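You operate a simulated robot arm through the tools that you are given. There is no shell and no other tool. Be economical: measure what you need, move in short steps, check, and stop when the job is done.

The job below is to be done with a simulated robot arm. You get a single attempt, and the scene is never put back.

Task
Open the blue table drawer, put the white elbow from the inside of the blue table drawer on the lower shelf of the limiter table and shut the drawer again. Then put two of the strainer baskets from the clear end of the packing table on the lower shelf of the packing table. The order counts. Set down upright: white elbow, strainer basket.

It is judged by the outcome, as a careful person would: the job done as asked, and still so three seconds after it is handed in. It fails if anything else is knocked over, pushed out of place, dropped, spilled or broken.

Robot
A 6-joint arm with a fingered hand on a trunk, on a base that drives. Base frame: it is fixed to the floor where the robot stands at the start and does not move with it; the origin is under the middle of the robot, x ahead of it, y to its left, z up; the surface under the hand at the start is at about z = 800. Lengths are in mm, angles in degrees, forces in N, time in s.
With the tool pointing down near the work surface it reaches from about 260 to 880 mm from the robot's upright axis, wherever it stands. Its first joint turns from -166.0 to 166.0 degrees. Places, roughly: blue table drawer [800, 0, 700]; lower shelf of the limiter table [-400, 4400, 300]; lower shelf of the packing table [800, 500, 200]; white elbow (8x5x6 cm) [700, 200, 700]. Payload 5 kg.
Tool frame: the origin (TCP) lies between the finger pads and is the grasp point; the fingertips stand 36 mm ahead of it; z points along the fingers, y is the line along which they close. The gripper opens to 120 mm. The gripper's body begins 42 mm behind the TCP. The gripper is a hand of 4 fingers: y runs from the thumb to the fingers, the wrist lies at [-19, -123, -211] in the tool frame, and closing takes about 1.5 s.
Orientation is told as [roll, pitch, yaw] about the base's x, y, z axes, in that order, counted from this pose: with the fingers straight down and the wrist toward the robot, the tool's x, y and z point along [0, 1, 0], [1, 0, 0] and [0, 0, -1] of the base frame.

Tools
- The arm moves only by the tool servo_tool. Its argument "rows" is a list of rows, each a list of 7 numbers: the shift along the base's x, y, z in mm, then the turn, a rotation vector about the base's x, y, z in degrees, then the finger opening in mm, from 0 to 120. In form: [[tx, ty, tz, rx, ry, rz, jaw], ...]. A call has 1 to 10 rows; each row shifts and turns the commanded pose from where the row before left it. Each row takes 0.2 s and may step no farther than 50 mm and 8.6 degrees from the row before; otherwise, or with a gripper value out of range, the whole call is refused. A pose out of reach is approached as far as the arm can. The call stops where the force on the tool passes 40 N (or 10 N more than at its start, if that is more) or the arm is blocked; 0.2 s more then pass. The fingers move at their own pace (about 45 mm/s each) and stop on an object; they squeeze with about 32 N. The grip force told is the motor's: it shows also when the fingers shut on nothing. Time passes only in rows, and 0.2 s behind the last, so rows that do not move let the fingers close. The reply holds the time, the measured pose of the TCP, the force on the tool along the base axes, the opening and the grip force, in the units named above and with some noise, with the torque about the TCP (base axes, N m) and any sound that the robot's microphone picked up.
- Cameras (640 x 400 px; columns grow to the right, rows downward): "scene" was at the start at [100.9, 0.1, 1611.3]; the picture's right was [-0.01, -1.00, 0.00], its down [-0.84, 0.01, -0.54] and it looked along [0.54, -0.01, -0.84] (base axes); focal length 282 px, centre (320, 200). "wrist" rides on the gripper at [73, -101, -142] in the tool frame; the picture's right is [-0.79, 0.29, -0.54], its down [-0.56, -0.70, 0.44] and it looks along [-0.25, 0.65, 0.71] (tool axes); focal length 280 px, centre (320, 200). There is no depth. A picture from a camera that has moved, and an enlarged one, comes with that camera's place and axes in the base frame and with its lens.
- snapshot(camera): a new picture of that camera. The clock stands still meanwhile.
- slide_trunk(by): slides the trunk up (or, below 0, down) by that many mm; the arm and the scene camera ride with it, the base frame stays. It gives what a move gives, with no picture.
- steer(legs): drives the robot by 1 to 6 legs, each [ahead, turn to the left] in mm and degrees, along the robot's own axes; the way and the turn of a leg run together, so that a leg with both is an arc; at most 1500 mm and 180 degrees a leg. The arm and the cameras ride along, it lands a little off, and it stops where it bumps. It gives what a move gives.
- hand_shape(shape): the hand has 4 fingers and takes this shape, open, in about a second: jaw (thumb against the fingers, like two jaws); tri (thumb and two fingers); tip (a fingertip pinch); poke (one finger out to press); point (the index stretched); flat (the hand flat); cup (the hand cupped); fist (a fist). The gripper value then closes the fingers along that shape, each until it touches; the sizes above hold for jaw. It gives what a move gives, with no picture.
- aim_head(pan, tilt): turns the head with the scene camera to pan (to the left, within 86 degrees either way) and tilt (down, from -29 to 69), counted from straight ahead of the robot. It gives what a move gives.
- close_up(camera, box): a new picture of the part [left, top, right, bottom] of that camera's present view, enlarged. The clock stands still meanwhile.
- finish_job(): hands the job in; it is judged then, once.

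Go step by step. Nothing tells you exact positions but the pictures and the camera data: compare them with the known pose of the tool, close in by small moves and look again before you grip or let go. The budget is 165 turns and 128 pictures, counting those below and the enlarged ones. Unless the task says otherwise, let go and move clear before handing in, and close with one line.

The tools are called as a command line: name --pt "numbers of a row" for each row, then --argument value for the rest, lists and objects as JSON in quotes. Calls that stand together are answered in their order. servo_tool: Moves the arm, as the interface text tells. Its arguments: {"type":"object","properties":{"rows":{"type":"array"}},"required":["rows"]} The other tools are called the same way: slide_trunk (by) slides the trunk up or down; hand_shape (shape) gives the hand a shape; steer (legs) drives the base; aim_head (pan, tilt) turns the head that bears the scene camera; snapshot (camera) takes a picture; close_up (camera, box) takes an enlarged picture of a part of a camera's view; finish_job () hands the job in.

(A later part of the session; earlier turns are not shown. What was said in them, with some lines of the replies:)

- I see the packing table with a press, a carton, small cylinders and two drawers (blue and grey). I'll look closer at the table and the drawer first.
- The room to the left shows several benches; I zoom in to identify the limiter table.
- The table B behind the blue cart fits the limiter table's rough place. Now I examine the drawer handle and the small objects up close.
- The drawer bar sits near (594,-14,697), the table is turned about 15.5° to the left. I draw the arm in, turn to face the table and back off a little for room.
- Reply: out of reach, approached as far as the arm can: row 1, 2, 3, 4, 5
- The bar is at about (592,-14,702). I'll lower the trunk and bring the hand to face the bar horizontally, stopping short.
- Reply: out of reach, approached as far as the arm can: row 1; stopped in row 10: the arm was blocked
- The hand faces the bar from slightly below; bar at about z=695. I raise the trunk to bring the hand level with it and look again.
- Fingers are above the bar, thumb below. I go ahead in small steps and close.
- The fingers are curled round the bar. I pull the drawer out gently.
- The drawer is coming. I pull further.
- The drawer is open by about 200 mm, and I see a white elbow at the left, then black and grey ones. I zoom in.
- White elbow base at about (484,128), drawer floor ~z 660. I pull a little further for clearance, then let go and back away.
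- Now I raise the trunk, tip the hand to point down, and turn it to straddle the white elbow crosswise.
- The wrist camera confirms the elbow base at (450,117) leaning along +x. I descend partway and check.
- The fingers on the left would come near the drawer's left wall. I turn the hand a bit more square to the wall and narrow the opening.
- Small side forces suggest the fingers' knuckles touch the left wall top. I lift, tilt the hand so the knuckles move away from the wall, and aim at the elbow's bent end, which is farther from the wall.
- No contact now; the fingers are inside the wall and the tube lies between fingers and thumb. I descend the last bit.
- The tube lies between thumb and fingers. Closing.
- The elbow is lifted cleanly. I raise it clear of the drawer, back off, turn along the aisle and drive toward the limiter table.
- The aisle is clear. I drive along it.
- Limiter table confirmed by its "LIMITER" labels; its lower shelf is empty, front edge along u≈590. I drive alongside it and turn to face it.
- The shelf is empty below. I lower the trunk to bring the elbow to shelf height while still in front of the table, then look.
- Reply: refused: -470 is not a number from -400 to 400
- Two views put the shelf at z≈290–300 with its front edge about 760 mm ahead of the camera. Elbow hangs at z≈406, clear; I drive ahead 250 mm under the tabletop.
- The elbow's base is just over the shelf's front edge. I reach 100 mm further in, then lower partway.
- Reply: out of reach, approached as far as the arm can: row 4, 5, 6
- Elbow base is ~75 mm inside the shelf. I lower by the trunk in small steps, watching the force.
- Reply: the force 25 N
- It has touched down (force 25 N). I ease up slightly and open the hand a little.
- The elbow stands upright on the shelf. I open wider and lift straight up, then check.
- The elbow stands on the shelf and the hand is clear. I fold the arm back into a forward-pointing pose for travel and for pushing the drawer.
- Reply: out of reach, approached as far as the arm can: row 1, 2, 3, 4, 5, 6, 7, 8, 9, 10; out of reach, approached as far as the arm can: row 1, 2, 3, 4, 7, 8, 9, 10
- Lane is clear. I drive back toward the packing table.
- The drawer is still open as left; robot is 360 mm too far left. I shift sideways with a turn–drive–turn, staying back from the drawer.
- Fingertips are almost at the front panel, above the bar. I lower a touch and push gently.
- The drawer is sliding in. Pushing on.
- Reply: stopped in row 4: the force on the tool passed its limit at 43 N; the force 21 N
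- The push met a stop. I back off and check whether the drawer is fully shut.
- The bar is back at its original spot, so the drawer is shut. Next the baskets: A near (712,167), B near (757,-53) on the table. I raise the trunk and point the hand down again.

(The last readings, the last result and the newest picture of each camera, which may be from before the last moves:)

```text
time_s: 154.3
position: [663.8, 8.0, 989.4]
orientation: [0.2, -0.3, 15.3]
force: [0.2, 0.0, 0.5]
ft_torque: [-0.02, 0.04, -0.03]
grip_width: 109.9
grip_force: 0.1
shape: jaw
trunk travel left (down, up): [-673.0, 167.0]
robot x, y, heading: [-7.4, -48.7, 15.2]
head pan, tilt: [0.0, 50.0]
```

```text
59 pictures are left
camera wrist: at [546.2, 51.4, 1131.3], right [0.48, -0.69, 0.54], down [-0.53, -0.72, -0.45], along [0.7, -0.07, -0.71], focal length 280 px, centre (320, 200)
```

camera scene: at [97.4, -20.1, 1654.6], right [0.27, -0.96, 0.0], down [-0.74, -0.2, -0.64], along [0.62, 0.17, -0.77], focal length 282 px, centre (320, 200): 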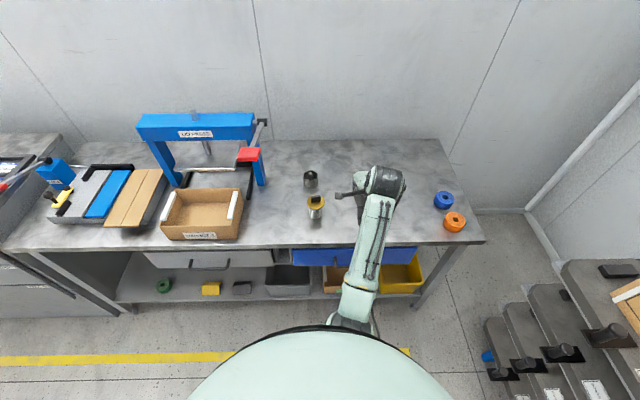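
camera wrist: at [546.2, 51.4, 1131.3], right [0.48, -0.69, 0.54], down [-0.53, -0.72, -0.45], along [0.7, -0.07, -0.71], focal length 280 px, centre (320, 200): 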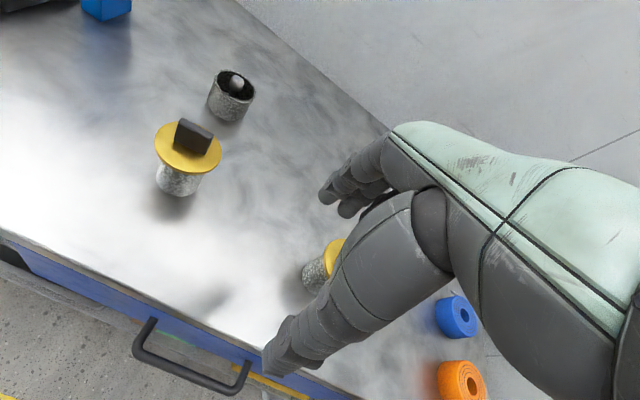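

Basket A's flange centre is at about (713,164,872). I move the open hand over it and check.

servo_tool --pt "12 39 0 0 0 0 115" --pt "12 39 0 0 0 0 115" --pt "12 39 0 0 0 0 115" --pt "13 39 0 0 0 0 115" --pt "0 0 -25 0 0 0 115"

snapshot --camera "wrist"

close_up --camera "scene" --box '[240, 130, 400, 230]'

```text
time_s: 155.5
position: [715.9, 161.6, 963.7]
orientation: [0.1, -0.2, 15.3]
force: [-0.2, -0.7, 0.4]
ft_torque: [0.02, 0.02, 0.01]
grip_width: 115.1
grip_force: 0.0
shape: jaw
trunk travel left (down, up): [-673.0, 167.0]
robot x, y, heading: [-6.5, -49.1, 15.5]
head pan, tilt: [0.0, 50.0]
```

```text
58 pictures are left
camera wrist: at [598.3, 205.8, 1104.9], right [0.48, -0.69, 0.54], down [-0.53, -0.72, -0.45], along [0.7, -0.07, -0.71], focal length 280 px, centre (320, 200)
```

wrist: 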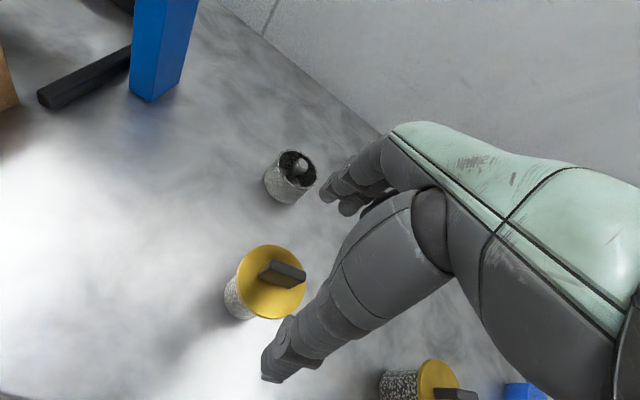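

```text
4.00 times, centred on (320, 180) of scene
camera zoom: at [96.9, -21.4, 1654.6], right [0.27, -0.96, 0.0], down [-0.74, -0.2, -0.64], along [0.62, 0.17, -0.77], focal length 1129 px, centre (320, 280)
```

zoom: 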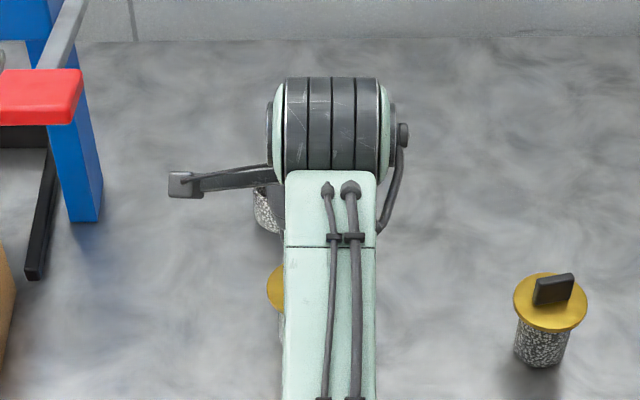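

Centres agree within a few mm. I descend around the flange.

servo_tool --pt "-1 2 -25 0 0 0 115" --pt "0 1 -25 0 0 0 115" --pt "0 0 -20 0 0 0 115" --pt "0 0 -15 0 0 0 115" --pt "0 0 -8 0 0 0 115"

snapshot --camera "wrist"

```text
time_s: 156.7
position: [713.0, 166.5, 871.7]
orientation: [0.1, -0.4, 15.2]
force: [0.1, 0.6, -0.4]
ft_torque: [-0.01, 0.02, 0.0]
grip_width: 115.0
grip_force: 0.1
shape: jaw
trunk travel left (down, up): [-673.0, 167.0]
robot x, y, heading: [-8.8, -51.3, 15.3]
head pan, tilt: [0.0, 50.0]
```

```text
56 pictures are left
camera wrist: at [595.7, 209.6, 1013.4], right [0.48, -0.69, 0.54], down [-0.53, -0.72, -0.45], along [0.7, -0.07, -0.71], focal length 280 px, centre (320, 200)
```

wrist: 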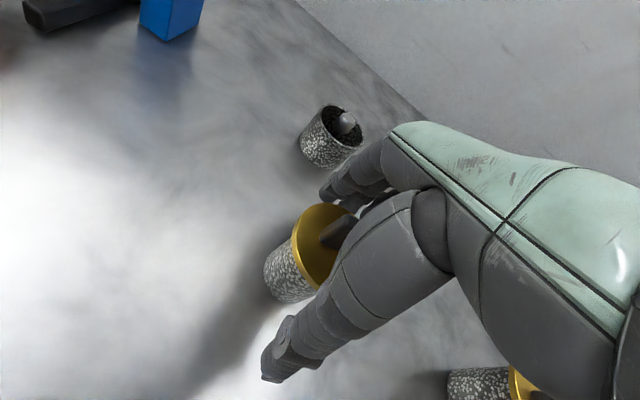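

servo_tool --pt "0 0 0 0 0 0 90" --pt "0 0 0 0 0 0 70" --pt "0 0 0 0 0 0 50" --pt "0 0 0 0 0 0 40" --pt "0 0 0 0 0 0 30" --pt "0 0 0 0 0 0 30" --pt "0 0 0 0 0 0 30"

snapshot --camera "wrist"

```text
time_s: 158.3
position: [712.5, 166.0, 872.2]
orientation: [0.1, -0.3, 15.3]
force: [0.2, -0.8, 0.0]
ft_torque: [-0.01, 0.02, 0.0]
grip_width: 43.2
grip_force: 31.7
shape: jaw
trunk travel left (down, up): [-673.0, 167.0]
robot x, y, heading: [-7.3, -46.9, 15.4]
head pan, tilt: [0.0, 50.0]
```

```text
55 pictures are left
camera wrist: at [595.6, 209.6, 1013.5], right [0.48, -0.69, 0.54], down [-0.53, -0.72, -0.45], along [0.7, -0.07, -0.71], focal length 280 px, centre (320, 200)
```

wrist: 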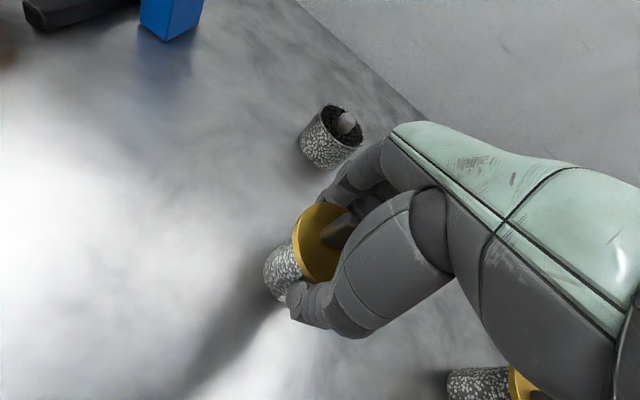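

Gripped on the body under the flange. I lift and check.

servo_tool --pt "0 0 10 0 0 0 20" --pt "0 0 20 0 0 0 20" --pt "0 0 35 0 0 0 20" --pt "0 0 35 0 0 0 20"

snapshot --camera "wrist"

```text
time_s: 159.3
position: [710.8, 167.5, 972.3]
orientation: [0.1, -0.1, 15.3]
force: [0.5, -0.1, -2.4]
ft_torque: [-0.02, 0.02, -0.01]
grip_width: 43.0
grip_force: 31.8
shape: jaw
trunk travel left (down, up): [-673.0, 167.0]
robot x, y, heading: [-6.5, -46.3, 15.5]
head pan, tilt: [0.0, 50.0]
```

```text
54 pictures are left
camera wrist: at [594.3, 209.7, 1115.4], right [0.48, -0.69, 0.54], down [-0.53, -0.72, -0.45], along [0.7, -0.07, -0.71], focal length 280 px, centre (320, 200)
```

wrist: 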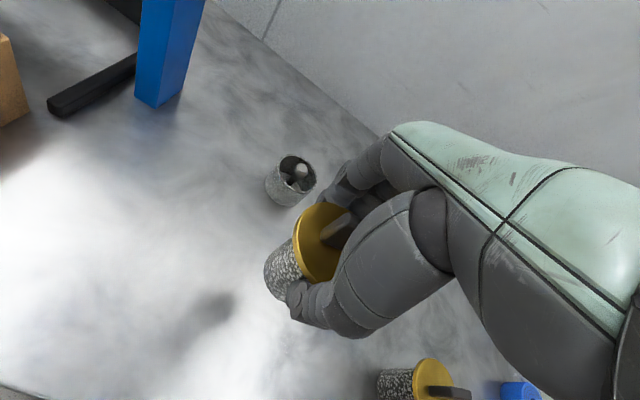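

Basket A is held upright (bottom ~72 mm below TCP). I back off, move left along the table to the free gap on the lower shelf, and face it.

steer --legs '[[-350, 0], [0, 90], [690, 0], [0, -90]]'

slide_trunk --by -300

snapshot --camera "scene"

```text
time_s: 174.5
position: [199.2, 750.4, 973.6]
orientation: [0.2, -0.2, 15.6]
force: [1.1, -0.1, -1.8]
ft_torque: [0.0, -0.03, 0.01]
grip_width: 42.4
grip_force: 32.1
shape: jaw
trunk travel left (down, up): [-673.0, 167.0]
robot x, y, heading: [-521.0, 530.2, 15.7]
head pan, tilt: [0.0, 50.0]
```

```text
time_s: 177.5
position: [197.2, 750.4, 673.7]
orientation: [0.1, -0.2, 15.7]
force: [-0.3, -0.3, -1.0]
ft_torque: [-0.01, -0.01, 0.05]
grip_width: 42.4
grip_force: 32.5
shape: jaw
trunk travel left (down, up): [-373.0, 467.0]
robot x, y, heading: [-518.6, 535.7, 15.9]
head pan, tilt: [0.0, 50.0]
```

```text
53 pictures are left
camera scene: at [-415.1, 561.2, 1354.6], right [0.27, -0.96, 0.0], down [-0.74, -0.21, -0.64], along [0.62, 0.17, -0.77], focal length 282 px, centre (320, 200)
```

scene: 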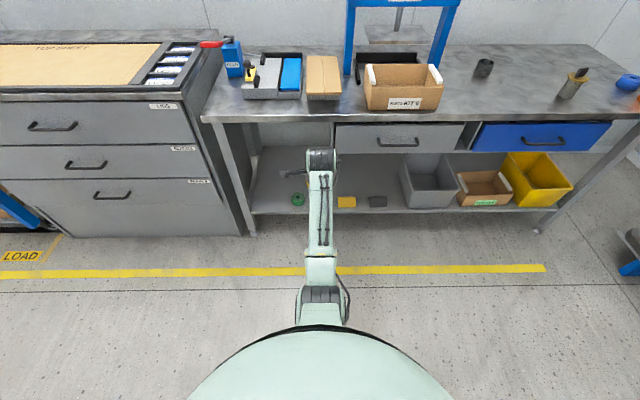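

The gap between the green roll (v≈767) and yellow block (v≈518) is ahead. I lower the trunk so the basket clears the shelf lip, and look again before entering.

slide_trunk --by -310

snapshot --camera "scene"

snapshot --camera "wrist"

```text
time_s: 180.6
position: [197.5, 750.9, 362.6]
orientation: [0.1, -0.3, 15.6]
force: [-0.3, -0.1, -1.3]
ft_torque: [0.0, -0.01, 0.01]
grip_width: 42.4
grip_force: 32.0
shape: jaw
trunk travel left (down, up): [-63.0, 777.0]
robot x, y, heading: [-518.9, 536.8, 15.6]
head pan, tilt: [0.0, 50.0]
```

```text
52 pictures are left
camera scene: at [-415.1, 561.2, 1044.6], right [0.27, -0.96, 0.0], down [-0.74, -0.21, -0.64], along [0.62, 0.17, -0.77], focal length 282 px, centre (320, 200)
```

scene: 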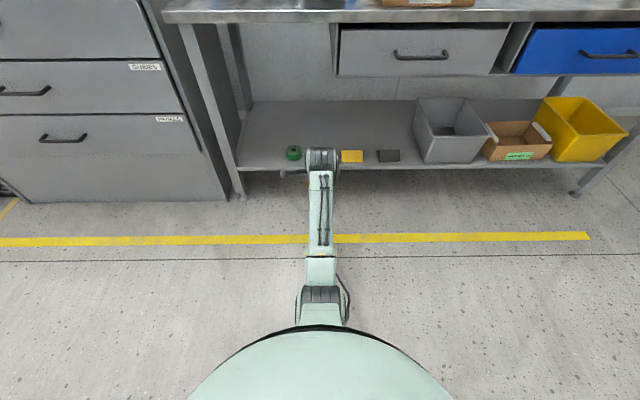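

```text
51 pictures are left
camera wrist: at [81.0, 793.3, 505.1], right [0.49, -0.69, 0.54], down [-0.52, -0.73, -0.45], along [0.7, -0.06, -0.71], focal length 280 px, centre (320, 200)
```

wrist: 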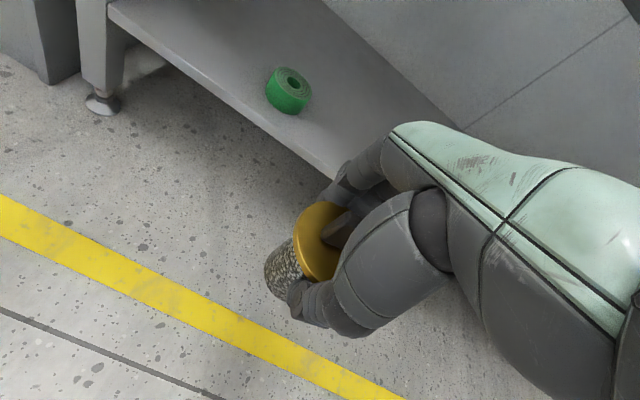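

Shelf edge at u≈640, z≈200. I drive in 330 mm with the basket ~90 mm above the shelf, then shift a little right to the middle of the gap.

servo_tool --pt "6 -23 0 0 0 0 20"

steer --legs '[[330, 0]]'

snapshot --camera "scene"

snapshot --camera "wrist"

```text
time_s: 181.0
position: [204.4, 727.6, 362.6]
orientation: [0.2, -0.3, 15.7]
force: [0.0, 0.5, -1.1]
ft_torque: [-0.01, 0.0, 0.03]
grip_width: 42.0
grip_force: 31.8
shape: jaw
trunk travel left (down, up): [-63.0, 777.0]
robot x, y, heading: [-521.2, 530.3, 15.8]
head pan, tilt: [0.0, 50.0]
```

```text
time_s: 183.4
position: [526.3, 823.3, 363.3]
orientation: [0.1, -0.3, 15.9]
force: [-0.6, -0.4, -1.1]
ft_torque: [-0.03, -0.01, 0.02]
grip_width: 42.4
grip_force: 32.3
shape: jaw
trunk travel left (down, up): [-63.0, 777.0]
robot x, y, heading: [-194.2, 619.2, 15.9]
head pan, tilt: [0.0, 50.0]
```

```text
50 pictures are left
camera scene: at [-92.9, 653.1, 1044.5], right [0.28, -0.96, 0.0], down [-0.74, -0.21, -0.64], along [0.62, 0.18, -0.77], focal length 282 px, centre (320, 200)
```

scene: 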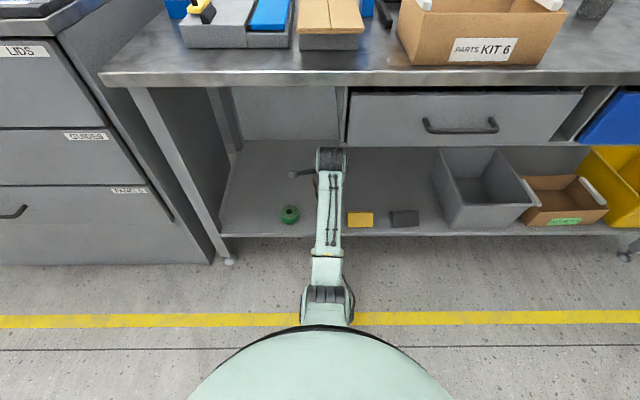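

```text
49 pictures are left
camera wrist: at [408.1, 865.6, 505.1], right [0.49, -0.68, 0.54], down [-0.52, -0.73, -0.45], along [0.7, -0.06, -0.71], focal length 280 px, centre (320, 200)
```

wrist: 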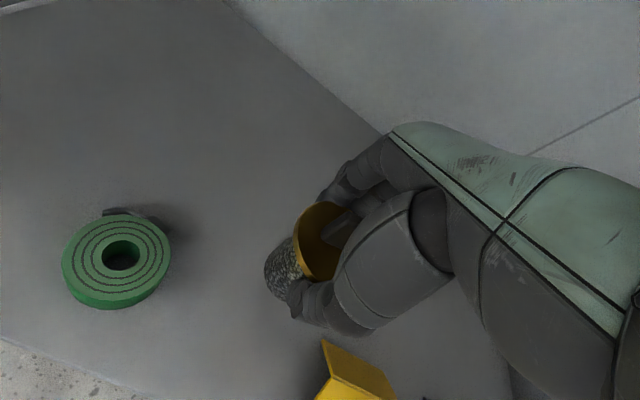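

Basket is centred in the gap, ~85 mm from both neighbours. Lowering.

slide_trunk --by -55

servo_tool --pt "0 0 -8 0 0 0 20" --pt "0 0 -6 0 0 0 20"

close_up --camera "wrist" --box '[200, 180, 360, 340]'

```text
time_s: 184.3
position: [525.5, 824.5, 309.8]
orientation: [0.1, -0.3, 15.9]
force: [0.0, 0.0, -1.5]
ft_torque: [0.02, 0.04, -0.02]
grip_width: 42.1
grip_force: 31.7
shape: jaw
trunk travel left (down, up): [-8.0, 832.0]
robot x, y, heading: [-195.8, 626.4, 15.9]
head pan, tilt: [0.0, 50.0]
```

```text
time_s: 184.9
position: [524.2, 821.8, 294.4]
orientation: [0.1, -0.2, 15.9]
force: [0.1, 0.7, -1.4]
ft_torque: [0.0, -0.01, 0.02]
grip_width: 42.5
grip_force: 32.3
shape: jaw
trunk travel left (down, up): [-8.0, 832.0]
robot x, y, heading: [-197.6, 624.0, 15.9]
head pan, tilt: [0.0, 50.0]
```

```text
2.50 times, centred on (280, 260) of wrist
camera zoom: at [407.2, 865.5, 436.0], right [0.49, -0.68, 0.54], down [-0.52, -0.73, -0.45], along [0.7, -0.06, -0.71], focal length 701 px, centre (420, 50)
```

zoom: 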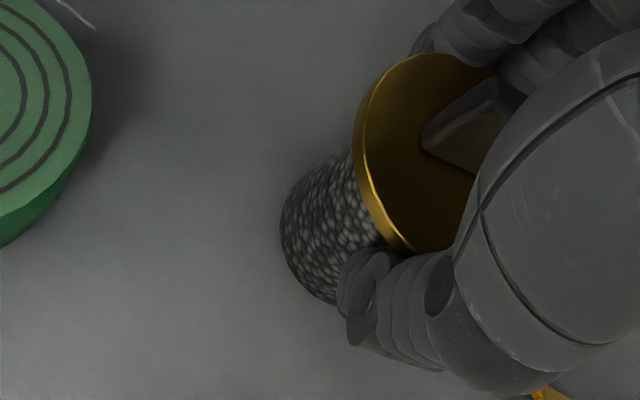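

servo_tool --pt "0 0 -5 0 0 0 20" --pt "0 0 -4 0 0 0 20"

servo_tool --pt "0 0 -4 0 0 0 20" --pt "0 0 0 0 0 0 20"

```text
time_s: 185.6
position: [526.8, 823.0, 290.0]
orientation: [0.1, -0.7, 15.9]
force: [-3.7, 0.5, 17.6]
ft_torque: [0.05, -0.14, 0.01]
grip_width: 43.1
grip_force: 31.9
shape: jaw
trunk travel left (down, up): [-8.0, 832.0]
robot x, y, heading: [-193.7, 624.0, 16.1]
head pan, tilt: [0.0, 50.0]
```

```text
time_s: 186.2
position: [527.4, 822.3, 289.5]
orientation: [0.2, -1.1, 15.9]
force: [-3.2, 1.4, 36.9]
ft_torque: [0.14, -0.15, 0.02]
grip_width: 43.8
grip_force: 31.9
shape: jaw
trunk travel left (down, up): [-8.0, 832.0]
robot x, y, heading: [-197.6, 621.6, 16.0]
head pan, tilt: [0.0, 50.0]
```

Touched down at z≈290. I ease the load and open.

servo_tool --pt "0 0 6 0 0 0 20" --pt "0 0 0 0 0 0 50" --pt "0 0 0 0 0 0 70" --pt "0 0 0 0 0 0 90" --pt "0 0 0 0 0 0 115" --pt "0 0 0 0 0 0 115"

snapshot --camera "wrist"

```text
time_s: 187.6
position: [525.1, 823.2, 286.3]
orientation: [0.0, -0.3, 15.9]
force: [0.0, 0.1, -0.2]
ft_torque: [0.01, 0.04, 0.04]
grip_width: 115.0
grip_force: 0.0
shape: jaw
trunk travel left (down, up): [-8.0, 832.0]
robot x, y, heading: [-192.5, 622.9, 16.0]
head pan, tilt: [0.0, 50.0]
```

```text
47 pictures are left
camera wrist: at [407.6, 865.0, 429.1], right [0.49, -0.68, 0.54], down [-0.52, -0.73, -0.45], along [0.7, -0.06, -0.71], focal length 280 px, centre (320, 200)
```

wrist: 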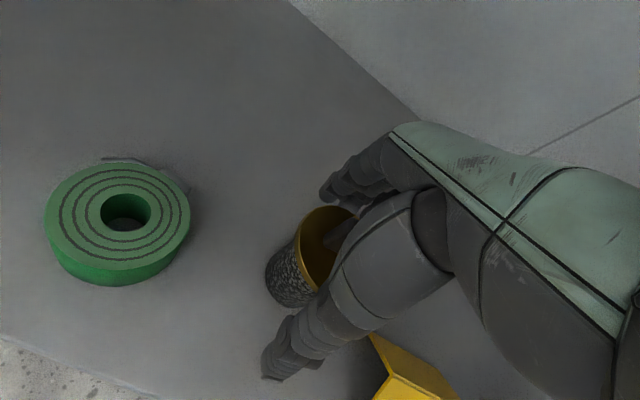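

slide_trunk --by 95

snapshot --camera "wrist"

snapshot --camera "scene"

```text
time_s: 188.8
position: [518.1, 821.9, 363.8]
orientation: [0.3, 1.3, 16.0]
force: [0.9, 0.7, -0.4]
ft_torque: [-0.02, -0.01, -0.01]
grip_width: 114.7
grip_force: 0.0
shape: jaw
trunk travel left (down, up): [-103.0, 737.0]
robot x, y, heading: [-199.6, 623.3, 16.2]
head pan, tilt: [0.0, 50.0]
```

```text
46 pictures are left
camera wrist: at [404.9, 864.9, 509.1], right [0.51, -0.68, 0.53], down [-0.53, -0.73, -0.43], along [0.68, -0.06, -0.73], focal length 280 px, centre (320, 200)
```

wrist: 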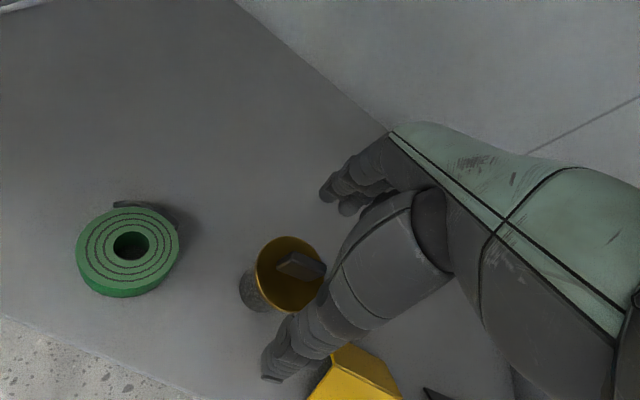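

```text
45 pictures are left
camera scene: at [-89.0, 654.3, 1082.7], right [0.28, -0.96, 0.0], down [-0.74, -0.21, -0.64], along [0.61, 0.18, -0.77], focal length 282 px, centre (320, 200)
```

scene: 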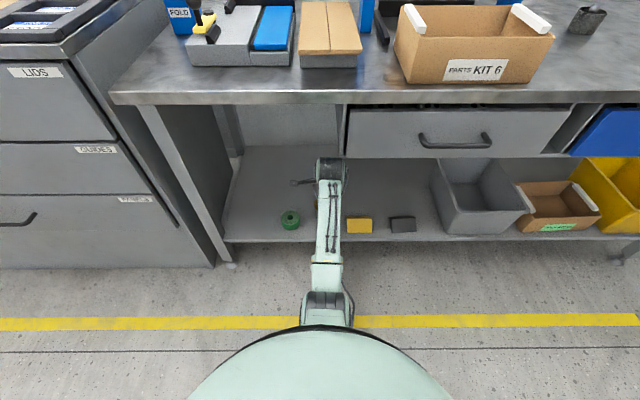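

The hand rose less than the trunk — the wrist may be touching under the drawer. I lower again slightly and look.

slide_trunk --by -22

close_up --camera "scene" --box '[220, 80, 460, 240]'

```text
time_s: 189.5
position: [526.7, 822.2, 363.6]
orientation: [0.0, -0.5, 15.8]
force: [0.2, 0.4, -0.2]
ft_torque: [-0.02, 0.0, 0.0]
grip_width: 114.7
grip_force: 0.1
shape: jaw
trunk travel left (down, up): [-81.0, 759.0]
robot x, y, heading: [-197.1, 619.7, 15.9]
head pan, tilt: [0.0, 50.0]
```

```text
2.50 times, centred on (340, 160) of scene
camera zoom: at [-92.5, 653.3, 1063.4], right [0.27, -0.96, 0.0], down [-0.74, -0.21, -0.64], along [0.62, 0.18, -0.77], focal length 706 px, centre (270, 300)
```

zoom: 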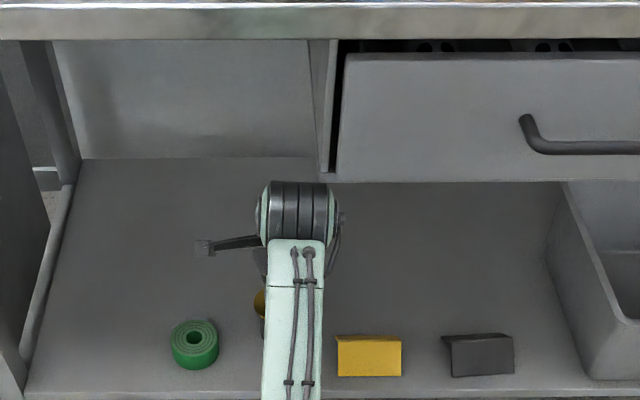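

The wrist likely brushed the grey drawer's underside; contact is gone now. To leave safely I tilt the hand so the wrist drops while the fingers rise over the basket's tab, then back out.

servo_tool --pt "0 0 3 2.31 -8.18 0 118" --pt "0 0 5 2.31 -8.18 0 118" --pt "0 0 8 2.31 -8.18 0 118" --pt "0 0 10 0 0 0 118"

snapshot --camera "wrist"

```text
time_s: 190.5
position: [524.0, 822.1, 386.8]
orientation: [0.1, -25.9, 15.9]
force: [-0.1, -0.3, -0.3]
ft_torque: [-0.02, 0.02, 0.0]
grip_width: 117.8
grip_force: 0.0
shape: jaw
trunk travel left (down, up): [-81.0, 759.0]
robot x, y, heading: [-197.2, 620.2, 16.0]
head pan, tilt: [0.0, 50.0]
```

```text
43 pictures are left
camera wrist: at [356.2, 850.8, 470.7], right [0.24, -0.75, 0.61], down [-0.27, -0.66, -0.7], along [0.93, 0.01, -0.36], focal length 280 px, centre (320, 200)
```

wrist: 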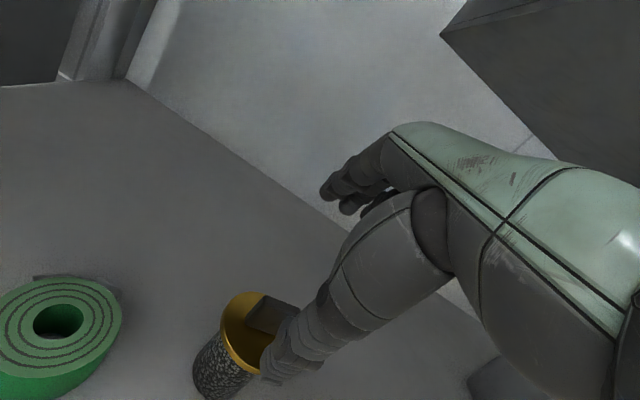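

steer --legs '[[-340, 0]]'

snapshot --camera "scene"

close_up --camera "scene" --box '[260, 0, 500, 160]'

```text
time_s: 192.9
position: [196.9, 727.5, 387.4]
orientation: [0.1, -25.7, 15.7]
force: [-0.3, -0.9, 0.0]
ft_torque: [-0.01, -0.01, 0.03]
grip_width: 117.7
grip_force: 0.1
shape: jaw
trunk travel left (down, up): [-81.0, 759.0]
robot x, y, heading: [-523.4, 531.8, 15.9]
head pan, tilt: [0.0, 50.0]
```

```text
42 pictures are left
camera scene: at [-419.1, 559.7, 1062.6], right [0.27, -0.96, 0.0], down [-0.74, -0.21, -0.64], along [0.62, 0.18, -0.77], focal length 282 px, centre (320, 200)
```

scene: 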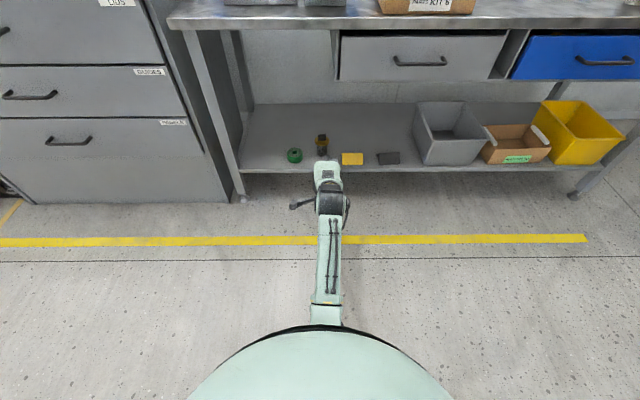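

```text
2.50 times, centred on (380, 80) of scene
camera zoom: at [-419.1, 559.7, 1062.6], right [0.27, -0.96, 0.0], down [-0.74, -0.21, -0.64], along [0.62, 0.18, -0.77], focal length 706 px, centre (170, 500)
```

zoom: 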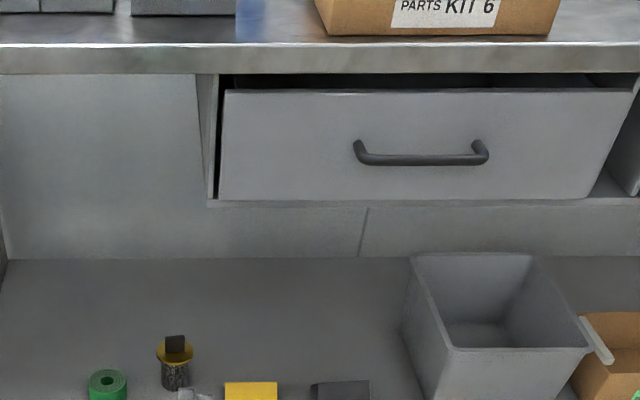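

Basket A stands upright on the shelf. I check that the grey drawer hasn't shifted by comparing it with the blue one.

close_up --camera "scene" --box '[400, 0, 640, 160]'

```text
2.50 times, centred on (520, 80) of scene
camera zoom: at [-419.1, 559.7, 1062.6], right [0.27, -0.96, 0.0], down [-0.74, -0.21, -0.64], along [0.62, 0.18, -0.77], focal length 706 px, centre (-180, 500)
```

zoom: 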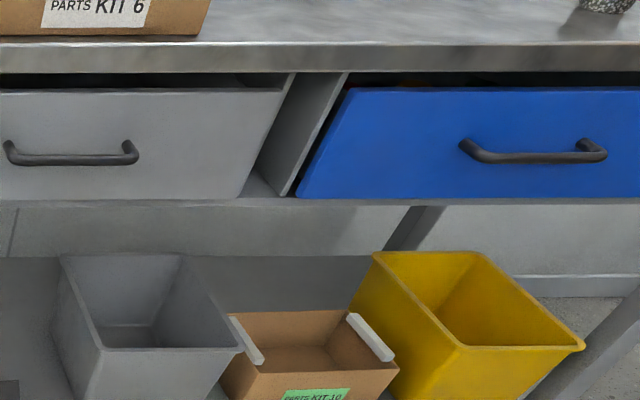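

Both drawer fronts lie in the same plane, so nothing moved. I raise the arm, level the hand and go back for basket B.

slide_trunk --by 400

slide_trunk --by 195

servo_tool --pt "0 0 0 -2.34 8.18 0 118" --pt "0 0 0 -2.34 8.18 0 118" --pt "0 0 0 -2.34 8.18 0 118" --pt "0 0 0 0 0 0 118"

steer --legs '[[0, -90], [620, 0], [0, 90]]'

snapshot --camera "scene"

```text
time_s: 196.7
position: [197.8, 728.1, 785.9]
orientation: [0.0, -25.8, 15.8]
force: [-0.3, -0.9, -1.3]
ft_torque: [0.02, 0.0, -0.01]
grip_width: 117.6
grip_force: 0.0
shape: jaw
trunk travel left (down, up): [-481.0, 359.0]
robot x, y, heading: [-523.9, 529.5, 15.9]
head pan, tilt: [0.0, 50.0]
```

```text
time_s: 198.9
position: [197.8, 727.9, 981.4]
orientation: [0.1, -25.8, 15.9]
force: [-0.5, 0.3, 0.4]
ft_torque: [-0.03, 0.0, -0.02]
grip_width: 117.8
grip_force: 0.1
shape: jaw
trunk travel left (down, up): [-676.0, 164.0]
robot x, y, heading: [-520.6, 530.3, 15.8]
head pan, tilt: [0.0, 50.0]
```

```text
time_s: 199.9
position: [198.2, 727.5, 982.5]
orientation: [0.1, -0.2, 15.8]
force: [0.2, 0.4, 0.2]
ft_torque: [0.02, -0.03, 0.03]
grip_width: 117.8
grip_force: 0.2
shape: jaw
trunk travel left (down, up): [-676.0, 164.0]
robot x, y, heading: [-523.6, 529.4, 16.2]
head pan, tilt: [0.0, 50.0]
```

```text
time_s: 212.9
position: [352.3, 47.6, 980.7]
orientation: [0.0, -0.3, 11.0]
force: [1.0, 0.4, 0.7]
ft_torque: [0.02, 0.0, -0.02]
grip_width: 118.0
grip_force: 0.1
shape: jaw
trunk travel left (down, up): [-676.0, 164.0]
robot x, y, heading: [-379.2, -90.6, 11.0]
head pan, tilt: [0.0, 50.0]
```

```text
39 pictures are left
camera scene: at [-276.5, -67.7, 1657.6], right [0.19, -0.98, 0.0], down [-0.75, -0.15, -0.64], along [0.63, 0.12, -0.77], focal length 282 px, centre (320, 200)
```

scene: 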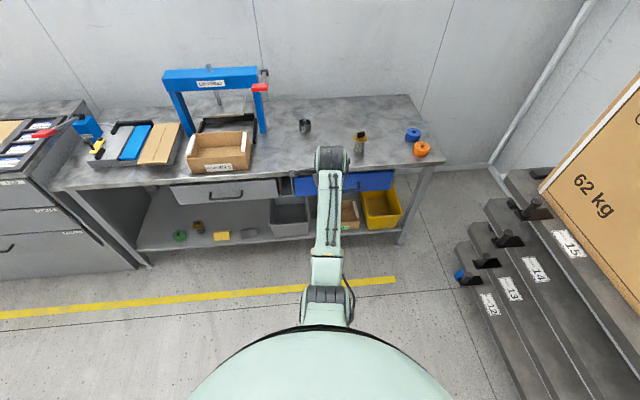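

steer --legs '[[365, 0]]'

servo_tool --pt "10 -40 0 0 0 0 118" --pt "10 -40 0 0 0 0 118" --pt "10 -40 0 0 0 0 118" --pt "10 -30 0 0 0 0 118"

snapshot --camera "wrist"

```text
time_s: 215.4
position: [710.2, 112.5, 981.6]
orientation: [0.1, -0.4, 10.7]
force: [-0.8, 0.6, 0.3]
ft_torque: [0.01, 0.0, 0.0]
grip_width: 117.6
grip_force: 0.1
shape: jaw
trunk travel left (down, up): [-676.0, 164.0]
robot x, y, heading: [-27.5, -20.9, 10.6]
head pan, tilt: [0.0, 50.0]
```

```text
time_s: 216.4
position: [747.7, -39.5, 984.9]
orientation: [0.0, -0.3, 10.7]
force: [0.9, -0.3, -0.3]
ft_torque: [0.01, 0.0, 0.05]
grip_width: 117.6
grip_force: 0.0
shape: jaw
trunk travel left (down, up): [-676.0, 164.0]
robot x, y, heading: [-31.2, -20.4, 10.9]
head pan, tilt: [0.0, 50.0]
```

```text
38 pictures are left
camera wrist: at [634.7, 13.9, 1126.1], right [0.43, -0.72, 0.54], down [-0.58, -0.68, -0.45], along [0.69, -0.13, -0.71], focal length 280 px, centre (320, 200)
```

wrist: 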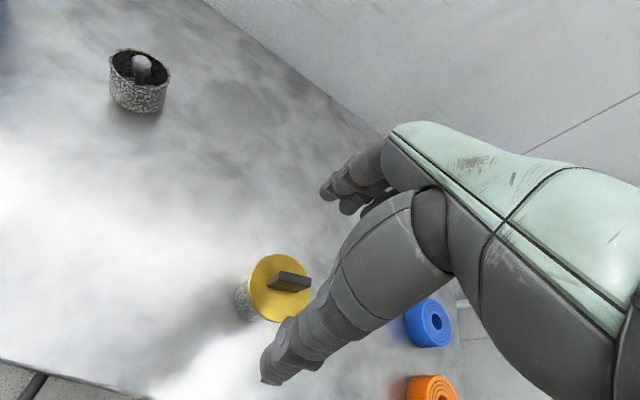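

Basket B's flange is at (757,-51). I centre over it and descend.

servo_tool --pt "9 -12 -10 0 0 0 118" --pt "0 0 -25 0 0 0 118" --pt "0 0 -25 0 0 0 118" --pt "0 0 -25 0 0 0 118" --pt "0 0 -18 0 0 0 118" --pt "0 0 -9 0 0 0 118"

snapshot --camera "wrist"

```text
time_s: 217.8
position: [758.1, -49.4, 868.7]
orientation: [0.0, -0.4, 10.7]
force: [1.3, 0.5, 0.6]
ft_torque: [-0.03, 0.0, 0.02]
grip_width: 117.7
grip_force: 0.1
shape: jaw
trunk travel left (down, up): [-676.0, 164.0]
robot x, y, heading: [-25.8, -19.8, 10.7]
head pan, tilt: [0.0, 50.0]
```

```text
37 pictures are left
camera wrist: at [644.1, 3.9, 1010.8], right [0.43, -0.72, 0.54], down [-0.58, -0.68, -0.45], along [0.69, -0.13, -0.71], focal length 280 px, centre (320, 200)
```

wrist: 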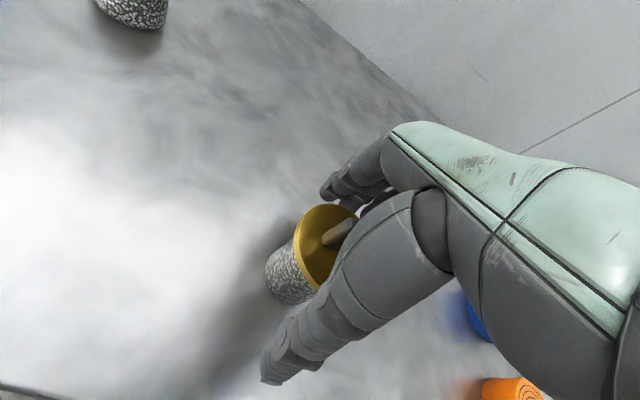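

Same geometry as with A. Close and lift.

servo_tool --pt "0 0 1 0 0 0 90" --pt "0 0 1 0 0 0 70" --pt "0 0 0 0 0 0 50" --pt "0 0 0 0 0 0 40" --pt "0 0 0 0 0 0 30" --pt "0 0 0 0 0 0 20" --pt "0 0 0 0 0 0 20"

servo_tool --pt "0 0 10 0 0 0 20" --pt "0 0 20 0 0 0 20" --pt "0 0 35 0 0 0 20" --pt "0 0 35 0 0 0 20"

snapshot --camera "wrist"

```text
time_s: 219.4
position: [757.5, -49.5, 871.1]
orientation: [0.0, -0.3, 10.8]
force: [0.0, -0.4, 0.3]
ft_torque: [-0.04, 0.0, -0.02]
grip_width: 42.0
grip_force: 32.0
shape: jaw
trunk travel left (down, up): [-676.0, 164.0]
robot x, y, heading: [-26.2, -20.6, 10.5]
head pan, tilt: [0.0, 50.0]
```

```text
time_s: 220.4
position: [756.9, -51.0, 972.3]
orientation: [0.1, -0.1, 10.7]
force: [-0.6, -0.2, -0.7]
ft_torque: [0.0, -0.02, 0.04]
grip_width: 41.8
grip_force: 31.7
shape: jaw
trunk travel left (down, up): [-676.0, 164.0]
robot x, y, heading: [-24.3, -22.6, 10.6]
head pan, tilt: [0.0, 50.0]
```

```text
36 pictures are left
camera wrist: at [644.5, 2.2, 1114.2], right [0.43, -0.72, 0.54], down [-0.58, -0.68, -0.45], along [0.69, -0.13, -0.71], focal length 280 px, centre (320, 200)
```

wrist: 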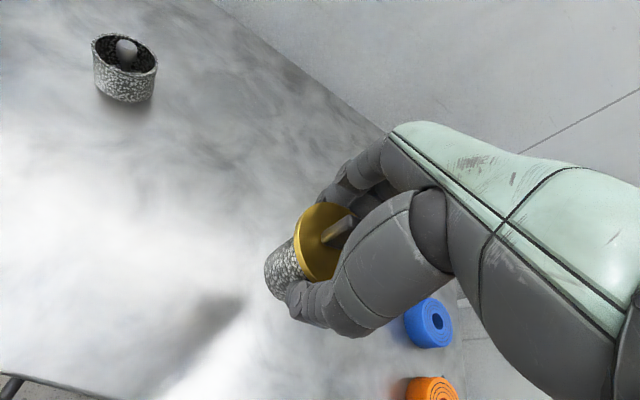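

Basket B is held upright. I back off, centre the arm, and drive to face the shelf left of the green roll (v≈887).

steer --legs '[[-350, 0]]'

servo_tool --pt "-9 40 0 0 0 0 20" --pt "-9 40 0 0 0 0 20" --pt "-10 40 0 0 0 0 20" --pt "-12 40 0 0 0 0 20"

steer --legs '[[0, 95], [870, 0], [0, -90]]'

slide_trunk --by -300

snapshot --camera "scene"

```text
time_s: 222.8
position: [415.1, -115.8, 973.0]
orientation: [0.0, -0.3, 10.8]
force: [0.6, 0.3, -1.4]
ft_torque: [0.02, -0.01, -0.04]
grip_width: 41.9
grip_force: 31.6
shape: jaw
trunk travel left (down, up): [-676.0, 164.0]
robot x, y, heading: [-370.7, -84.8, 11.2]
head pan, tilt: [0.0, 50.0]
```

```text
time_s: 223.8
position: [374.3, 42.8, 975.2]
orientation: [-0.1, -0.3, 10.8]
force: [-0.5, -0.1, -1.6]
ft_torque: [-0.05, 0.0, 0.01]
grip_width: 41.4
grip_force: 32.0
shape: jaw
trunk travel left (down, up): [-676.0, 164.0]
robot x, y, heading: [-367.2, -85.6, 10.8]
head pan, tilt: [0.0, 50.0]
```

```text
time_s: 238.2
position: [70.3, 949.2, 973.6]
orientation: [0.0, -0.2, 19.1]
force: [0.2, -0.7, -0.3]
ft_torque: [-0.01, 0.0, -0.02]
grip_width: 41.3
grip_force: 32.1
shape: jaw
trunk travel left (down, up): [-676.0, 164.0]
robot x, y, heading: [-648.6, 713.0, 18.9]
head pan, tilt: [0.0, 50.0]
```

```text
time_s: 241.2
position: [71.1, 947.6, 673.2]
orientation: [0.0, -0.4, 19.0]
force: [-0.1, 1.3, -0.9]
ft_torque: [-0.01, 0.03, 0.04]
grip_width: 41.4
grip_force: 31.8
shape: jaw
trunk travel left (down, up): [-376.0, 464.0]
robot x, y, heading: [-645.4, 715.7, 19.1]
head pan, tilt: [0.0, 50.0]
```

```text
35 pictures are left
camera scene: at [-544.2, 752.7, 1357.6], right [0.33, -0.94, 0.0], down [-0.72, -0.25, -0.64], along [0.61, 0.21, -0.77], focal length 282 px, centre (320, 200)
```

scene: 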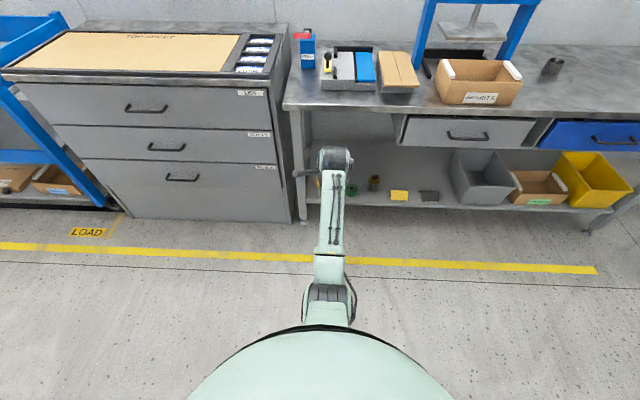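

steer --legs '[[0, -3.4]]'

slide_trunk --by -310

servo_tool --pt "-10 36 0 0 0 0 20" --pt "0 0 0 0 0 0 20"

snapshot --camera "scene"

snapshot --camera "wrist"

```text
time_s: 242.1
position: [84.5, 906.1, 673.2]
orientation: [0.0, -0.2, 15.7]
force: [0.3, -0.5, -0.4]
ft_torque: [0.01, 0.01, 0.01]
grip_width: 41.1
grip_force: 32.4
shape: jaw
trunk travel left (down, up): [-376.0, 464.0]
robot x, y, heading: [-644.8, 714.5, 15.7]
head pan, tilt: [0.0, 50.0]
```

```text
time_s: 245.2
position: [83.4, 907.3, 364.0]
orientation: [-0.1, -0.3, 15.8]
force: [0.4, 0.0, -0.8]
ft_torque: [-0.02, 0.0, -0.02]
grip_width: 41.3
grip_force: 32.8
shape: jaw
trunk travel left (down, up): [-66.0, 774.0]
robot x, y, heading: [-645.8, 718.0, 15.8]
head pan, tilt: [0.0, 50.0]
```

```text
time_s: 245.8
position: [73.3, 943.0, 364.1]
orientation: [0.1, -0.2, 15.7]
force: [0.2, -0.1, -1.8]
ft_torque: [-0.01, 0.01, -0.01]
grip_width: 41.2
grip_force: 31.7
shape: jaw
trunk travel left (down, up): [-66.0, 774.0]
robot x, y, heading: [-646.9, 715.3, 15.8]
head pan, tilt: [0.0, 50.0]
```

```text
34 pictures are left
camera scene: at [-542.4, 746.9, 1047.5], right [0.27, -0.96, 0.0], down [-0.74, -0.21, -0.64], along [0.62, 0.17, -0.77], focal length 282 px, centre (320, 200)
```

scene: 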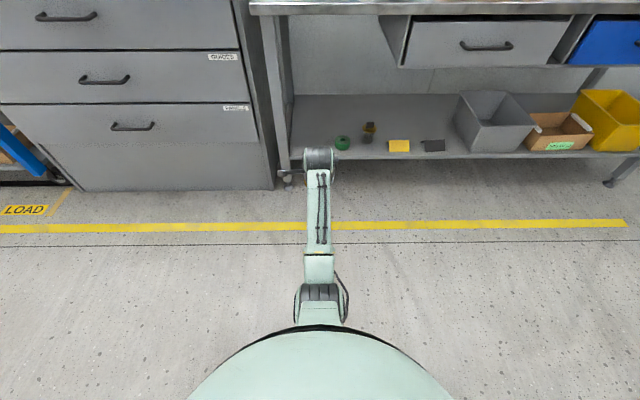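

```text
33 pictures are left
camera wrist: at [-43.5, 987.1, 506.2], right [0.49, -0.68, 0.54], down [-0.52, -0.73, -0.45], along [0.7, -0.07, -0.71], focal length 280 px, centre (320, 200)
```

wrist: 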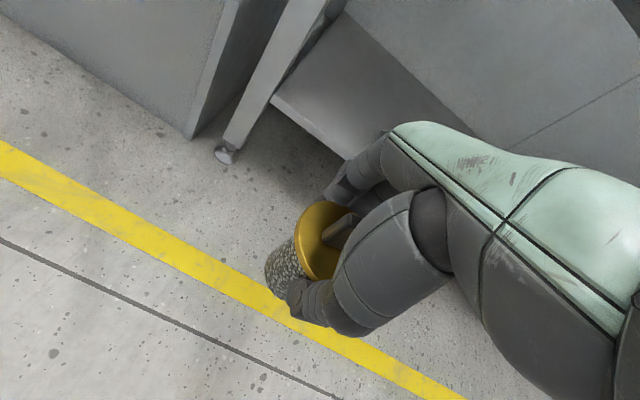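

Left leg at v≈1010, green roll edge v≈803; basket line v=888 is clear. I drive in.

steer --legs '[[388, 0]]'

snapshot --camera "wrist"

snapshot --camera "scene"

```text
time_s: 248.3
position: [435.3, 1052.7, 364.0]
orientation: [0.0, -0.2, 16.1]
force: [-0.3, -0.6, -1.0]
ft_torque: [-0.03, 0.02, 0.05]
grip_width: 41.3
grip_force: 31.8
shape: jaw
trunk travel left (down, up): [-66.0, 774.0]
robot x, y, heading: [-285.8, 822.9, 16.3]
head pan, tilt: [0.0, 50.0]
```

```text
32 pictures are left
camera wrist: at [317.1, 1094.2, 506.1], right [0.49, -0.68, 0.54], down [-0.52, -0.73, -0.45], along [0.7, -0.06, -0.71], focal length 280 px, centre (320, 200)
```

wrist: 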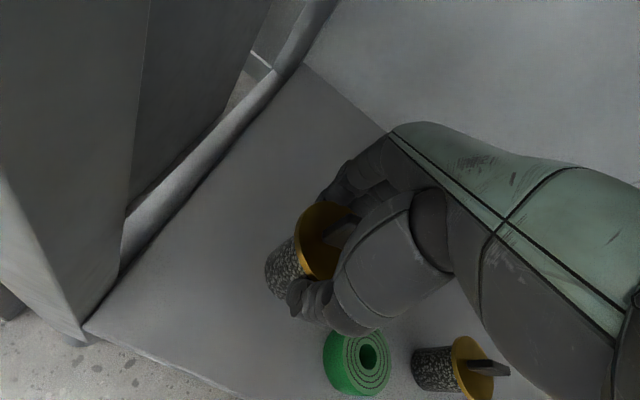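

```text
31 pictures are left
camera scene: at [-180.2, 850.9, 1047.5], right [0.28, -0.96, 0.0], down [-0.74, -0.21, -0.64], along [0.62, 0.18, -0.77], focal length 282 px, centre (320, 200)
```

scene: 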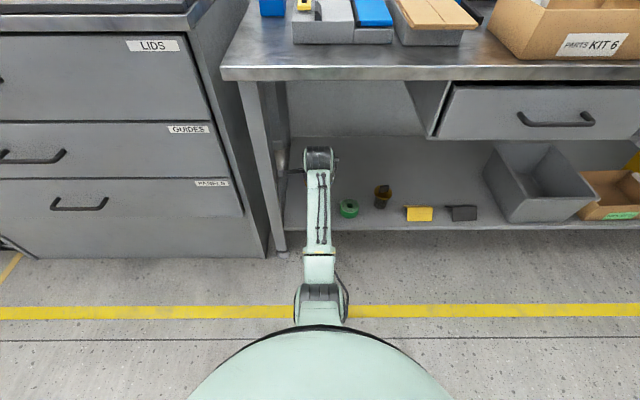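

Clear on both sides. Lowering.

slide_trunk --by -60

servo_tool --pt "0 0 -6 0 0 0 20" --pt "0 0 -5 0 0 0 20"

servo_tool --pt "0 0 -4 0 0 0 20"

```text
time_s: 249.3
position: [434.6, 1051.6, 305.0]
orientation: [0.0, -0.3, 16.1]
force: [0.1, 0.6, -2.2]
ft_torque: [-0.01, 0.01, 0.01]
grip_width: 41.2
grip_force: 32.2
shape: jaw
trunk travel left (down, up): [-6.0, 834.0]
robot x, y, heading: [-284.5, 820.3, 15.9]
head pan, tilt: [0.0, 50.0]
```

```text
time_s: 249.9
position: [434.7, 1051.1, 292.6]
orientation: [0.0, -0.3, 16.0]
force: [0.0, -0.1, -0.6]
ft_torque: [0.04, 0.0, 0.02]
grip_width: 41.0
grip_force: 31.6
shape: jaw
trunk travel left (down, up): [-6.0, 834.0]
robot x, y, heading: [-285.3, 819.3, 16.3]
head pan, tilt: [0.0, 50.0]
```

```text
time_s: 250.3
position: [435.2, 1051.9, 291.7]
orientation: [0.0, -0.5, 16.0]
force: [-1.5, -0.5, 6.6]
ft_torque: [-0.04, -0.03, 0.01]
grip_width: 41.2
grip_force: 32.4
shape: jaw
trunk travel left (down, up): [-6.0, 834.0]
robot x, y, heading: [-282.2, 822.6, 16.0]
head pan, tilt: [0.0, 50.0]
```

Light contact (7 N). Release gently, then lift with the tilt used before.

servo_tool --pt "0 0 0 0 0 0 50" --pt "0 0 0 0 0 0 70" --pt "0 0 0 0 0 0 90" --pt "0 0 0 0 0 0 118" --pt "0 0 0 0 0 0 118"

slide_trunk --by 70

servo_tool --pt "0 0 3 2.31 -8.18 0 118" --pt "0 0 5 2.31 -8.18 0 118" --pt "0 0 8 2.31 -8.18 0 118" --pt "0 0 12 0 0 0 118"

snapshot --camera "wrist"

```text
time_s: 251.5
position: [434.1, 1051.7, 289.6]
orientation: [0.1, -0.3, 16.1]
force: [-1.0, 0.1, -0.6]
ft_torque: [-0.02, -0.05, 0.02]
grip_width: 117.8
grip_force: 0.0
shape: jaw
trunk travel left (down, up): [-6.0, 834.0]
robot x, y, heading: [-281.8, 819.1, 15.9]
head pan, tilt: [0.0, 50.0]
```

```text
time_s: 252.6
position: [434.7, 1051.6, 358.0]
orientation: [-0.1, -0.3, 16.1]
force: [-0.7, -0.3, -0.3]
ft_torque: [-0.01, 0.0, 0.0]
grip_width: 117.8
grip_force: 0.1
shape: jaw
trunk travel left (down, up): [-76.0, 764.0]
robot x, y, heading: [-285.1, 820.6, 16.2]
head pan, tilt: [0.0, 50.0]
```

```text
time_s: 253.6
position: [434.7, 1052.2, 388.2]
orientation: [-0.1, -25.7, 16.1]
force: [0.2, 0.9, -0.6]
ft_torque: [0.01, 0.0, 0.0]
grip_width: 117.7
grip_force: 0.1
shape: jaw
trunk travel left (down, up): [-76.0, 764.0]
robot x, y, heading: [-285.2, 823.0, 16.2]
head pan, tilt: [0.0, 50.0]
```

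```text
30 pictures are left
camera wrist: at [267.4, 1080.5, 470.8], right [0.24, -0.75, 0.61], down [-0.27, -0.66, -0.7], along [0.93, 0.01, -0.36], focal length 280 px, centre (320, 200)
```

wrist: 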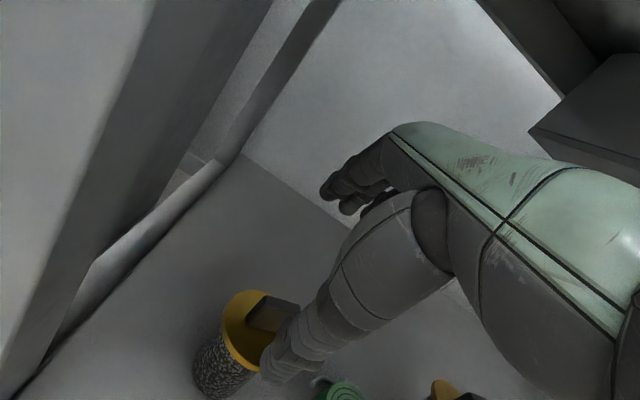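

Basket B stands upright. I back out and check everything.

steer --legs '[[-360, 0]]'

aim_head --pan -15 --tilt 42

snapshot --camera "scene"

close_up --camera "scene" --box '[160, 90, 360, 230]'

```text
time_s: 256.1
position: [80.0, 950.7, 387.7]
orientation: [-0.1, -25.9, 16.2]
force: [-0.2, -0.8, 0.0]
ft_torque: [0.0, 0.03, -0.01]
grip_width: 117.7
grip_force: 0.0
shape: jaw
trunk travel left (down, up): [-76.0, 764.0]
robot x, y, heading: [-637.3, 716.1, 16.2]
head pan, tilt: [0.0, 50.0]
```

```text
time_s: 256.9
position: [79.8, 951.2, 387.0]
orientation: [-0.1, -25.7, 16.2]
force: [-0.4, -0.6, 0.3]
ft_torque: [0.0, 0.0, 0.01]
grip_width: 117.4
grip_force: 0.1
shape: jaw
trunk travel left (down, up): [-76.0, 764.0]
robot x, y, heading: [-637.7, 718.7, 16.3]
head pan, tilt: [-15.0, 42.0]
```

```text
29 pictures are left
camera scene: at [-525.4, 728.5, 1068.8], right [0.02, -1.0, 0.0], down [-0.67, -0.01, -0.74], along [0.74, 0.02, -0.67], focal length 282 px, centre (320, 200)
```

scene: 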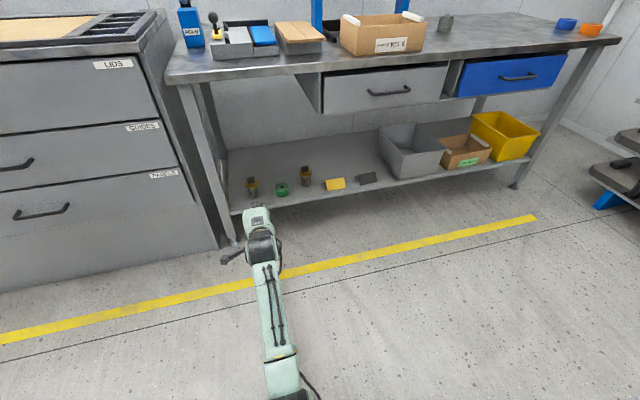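

```text
2.86 times, centred on (260, 160) of scene
camera zoom: at [-525.4, 728.5, 1068.8], right [0.02, -1.0, 0.0], down [-0.67, -0.01, -0.74], along [0.74, 0.02, -0.67], focal length 807 px, centre (491, 314)
```

zoom: 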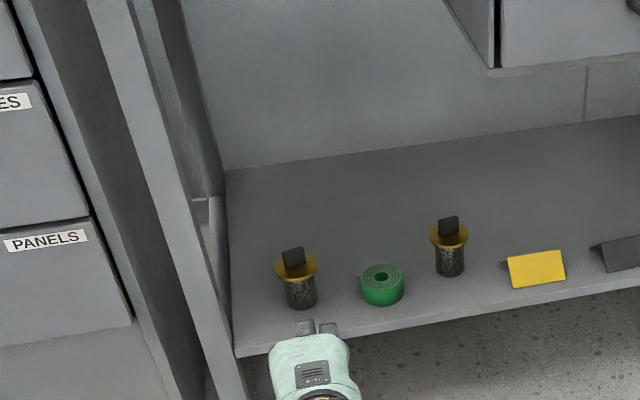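

Both baskets stand upright. One last look at the drawers.

close_up --camera "scene" --box '[290, 30, 610, 130]'

```text
2.00 times, centred on (450, 80) of scene
camera zoom: at [-525.4, 728.5, 1068.8], right [0.02, -1.0, 0.0], down [-0.67, -0.01, -0.74], along [0.74, 0.02, -0.67], focal length 565 px, centre (60, 440)
```

zoom: 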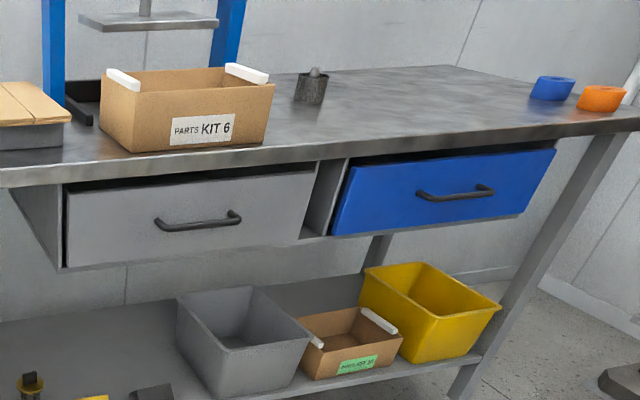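

Both drawers are shut and flush, and nothing else has moved. The hand is clear, so I hand the job in.

finish_job

```text
The job is handed in.
```

The white elbow is standing upright on the limiter table's lower shelf, the blue drawer is shut, and two strainer baskets are upright on the packing table's lower shelf, all done in the order you asked. The wrist may have brushed the underside of the grey drawer while I was placing the first basket. Afterwards its front still lined up with the blue one, and I saw nothing else out of place.
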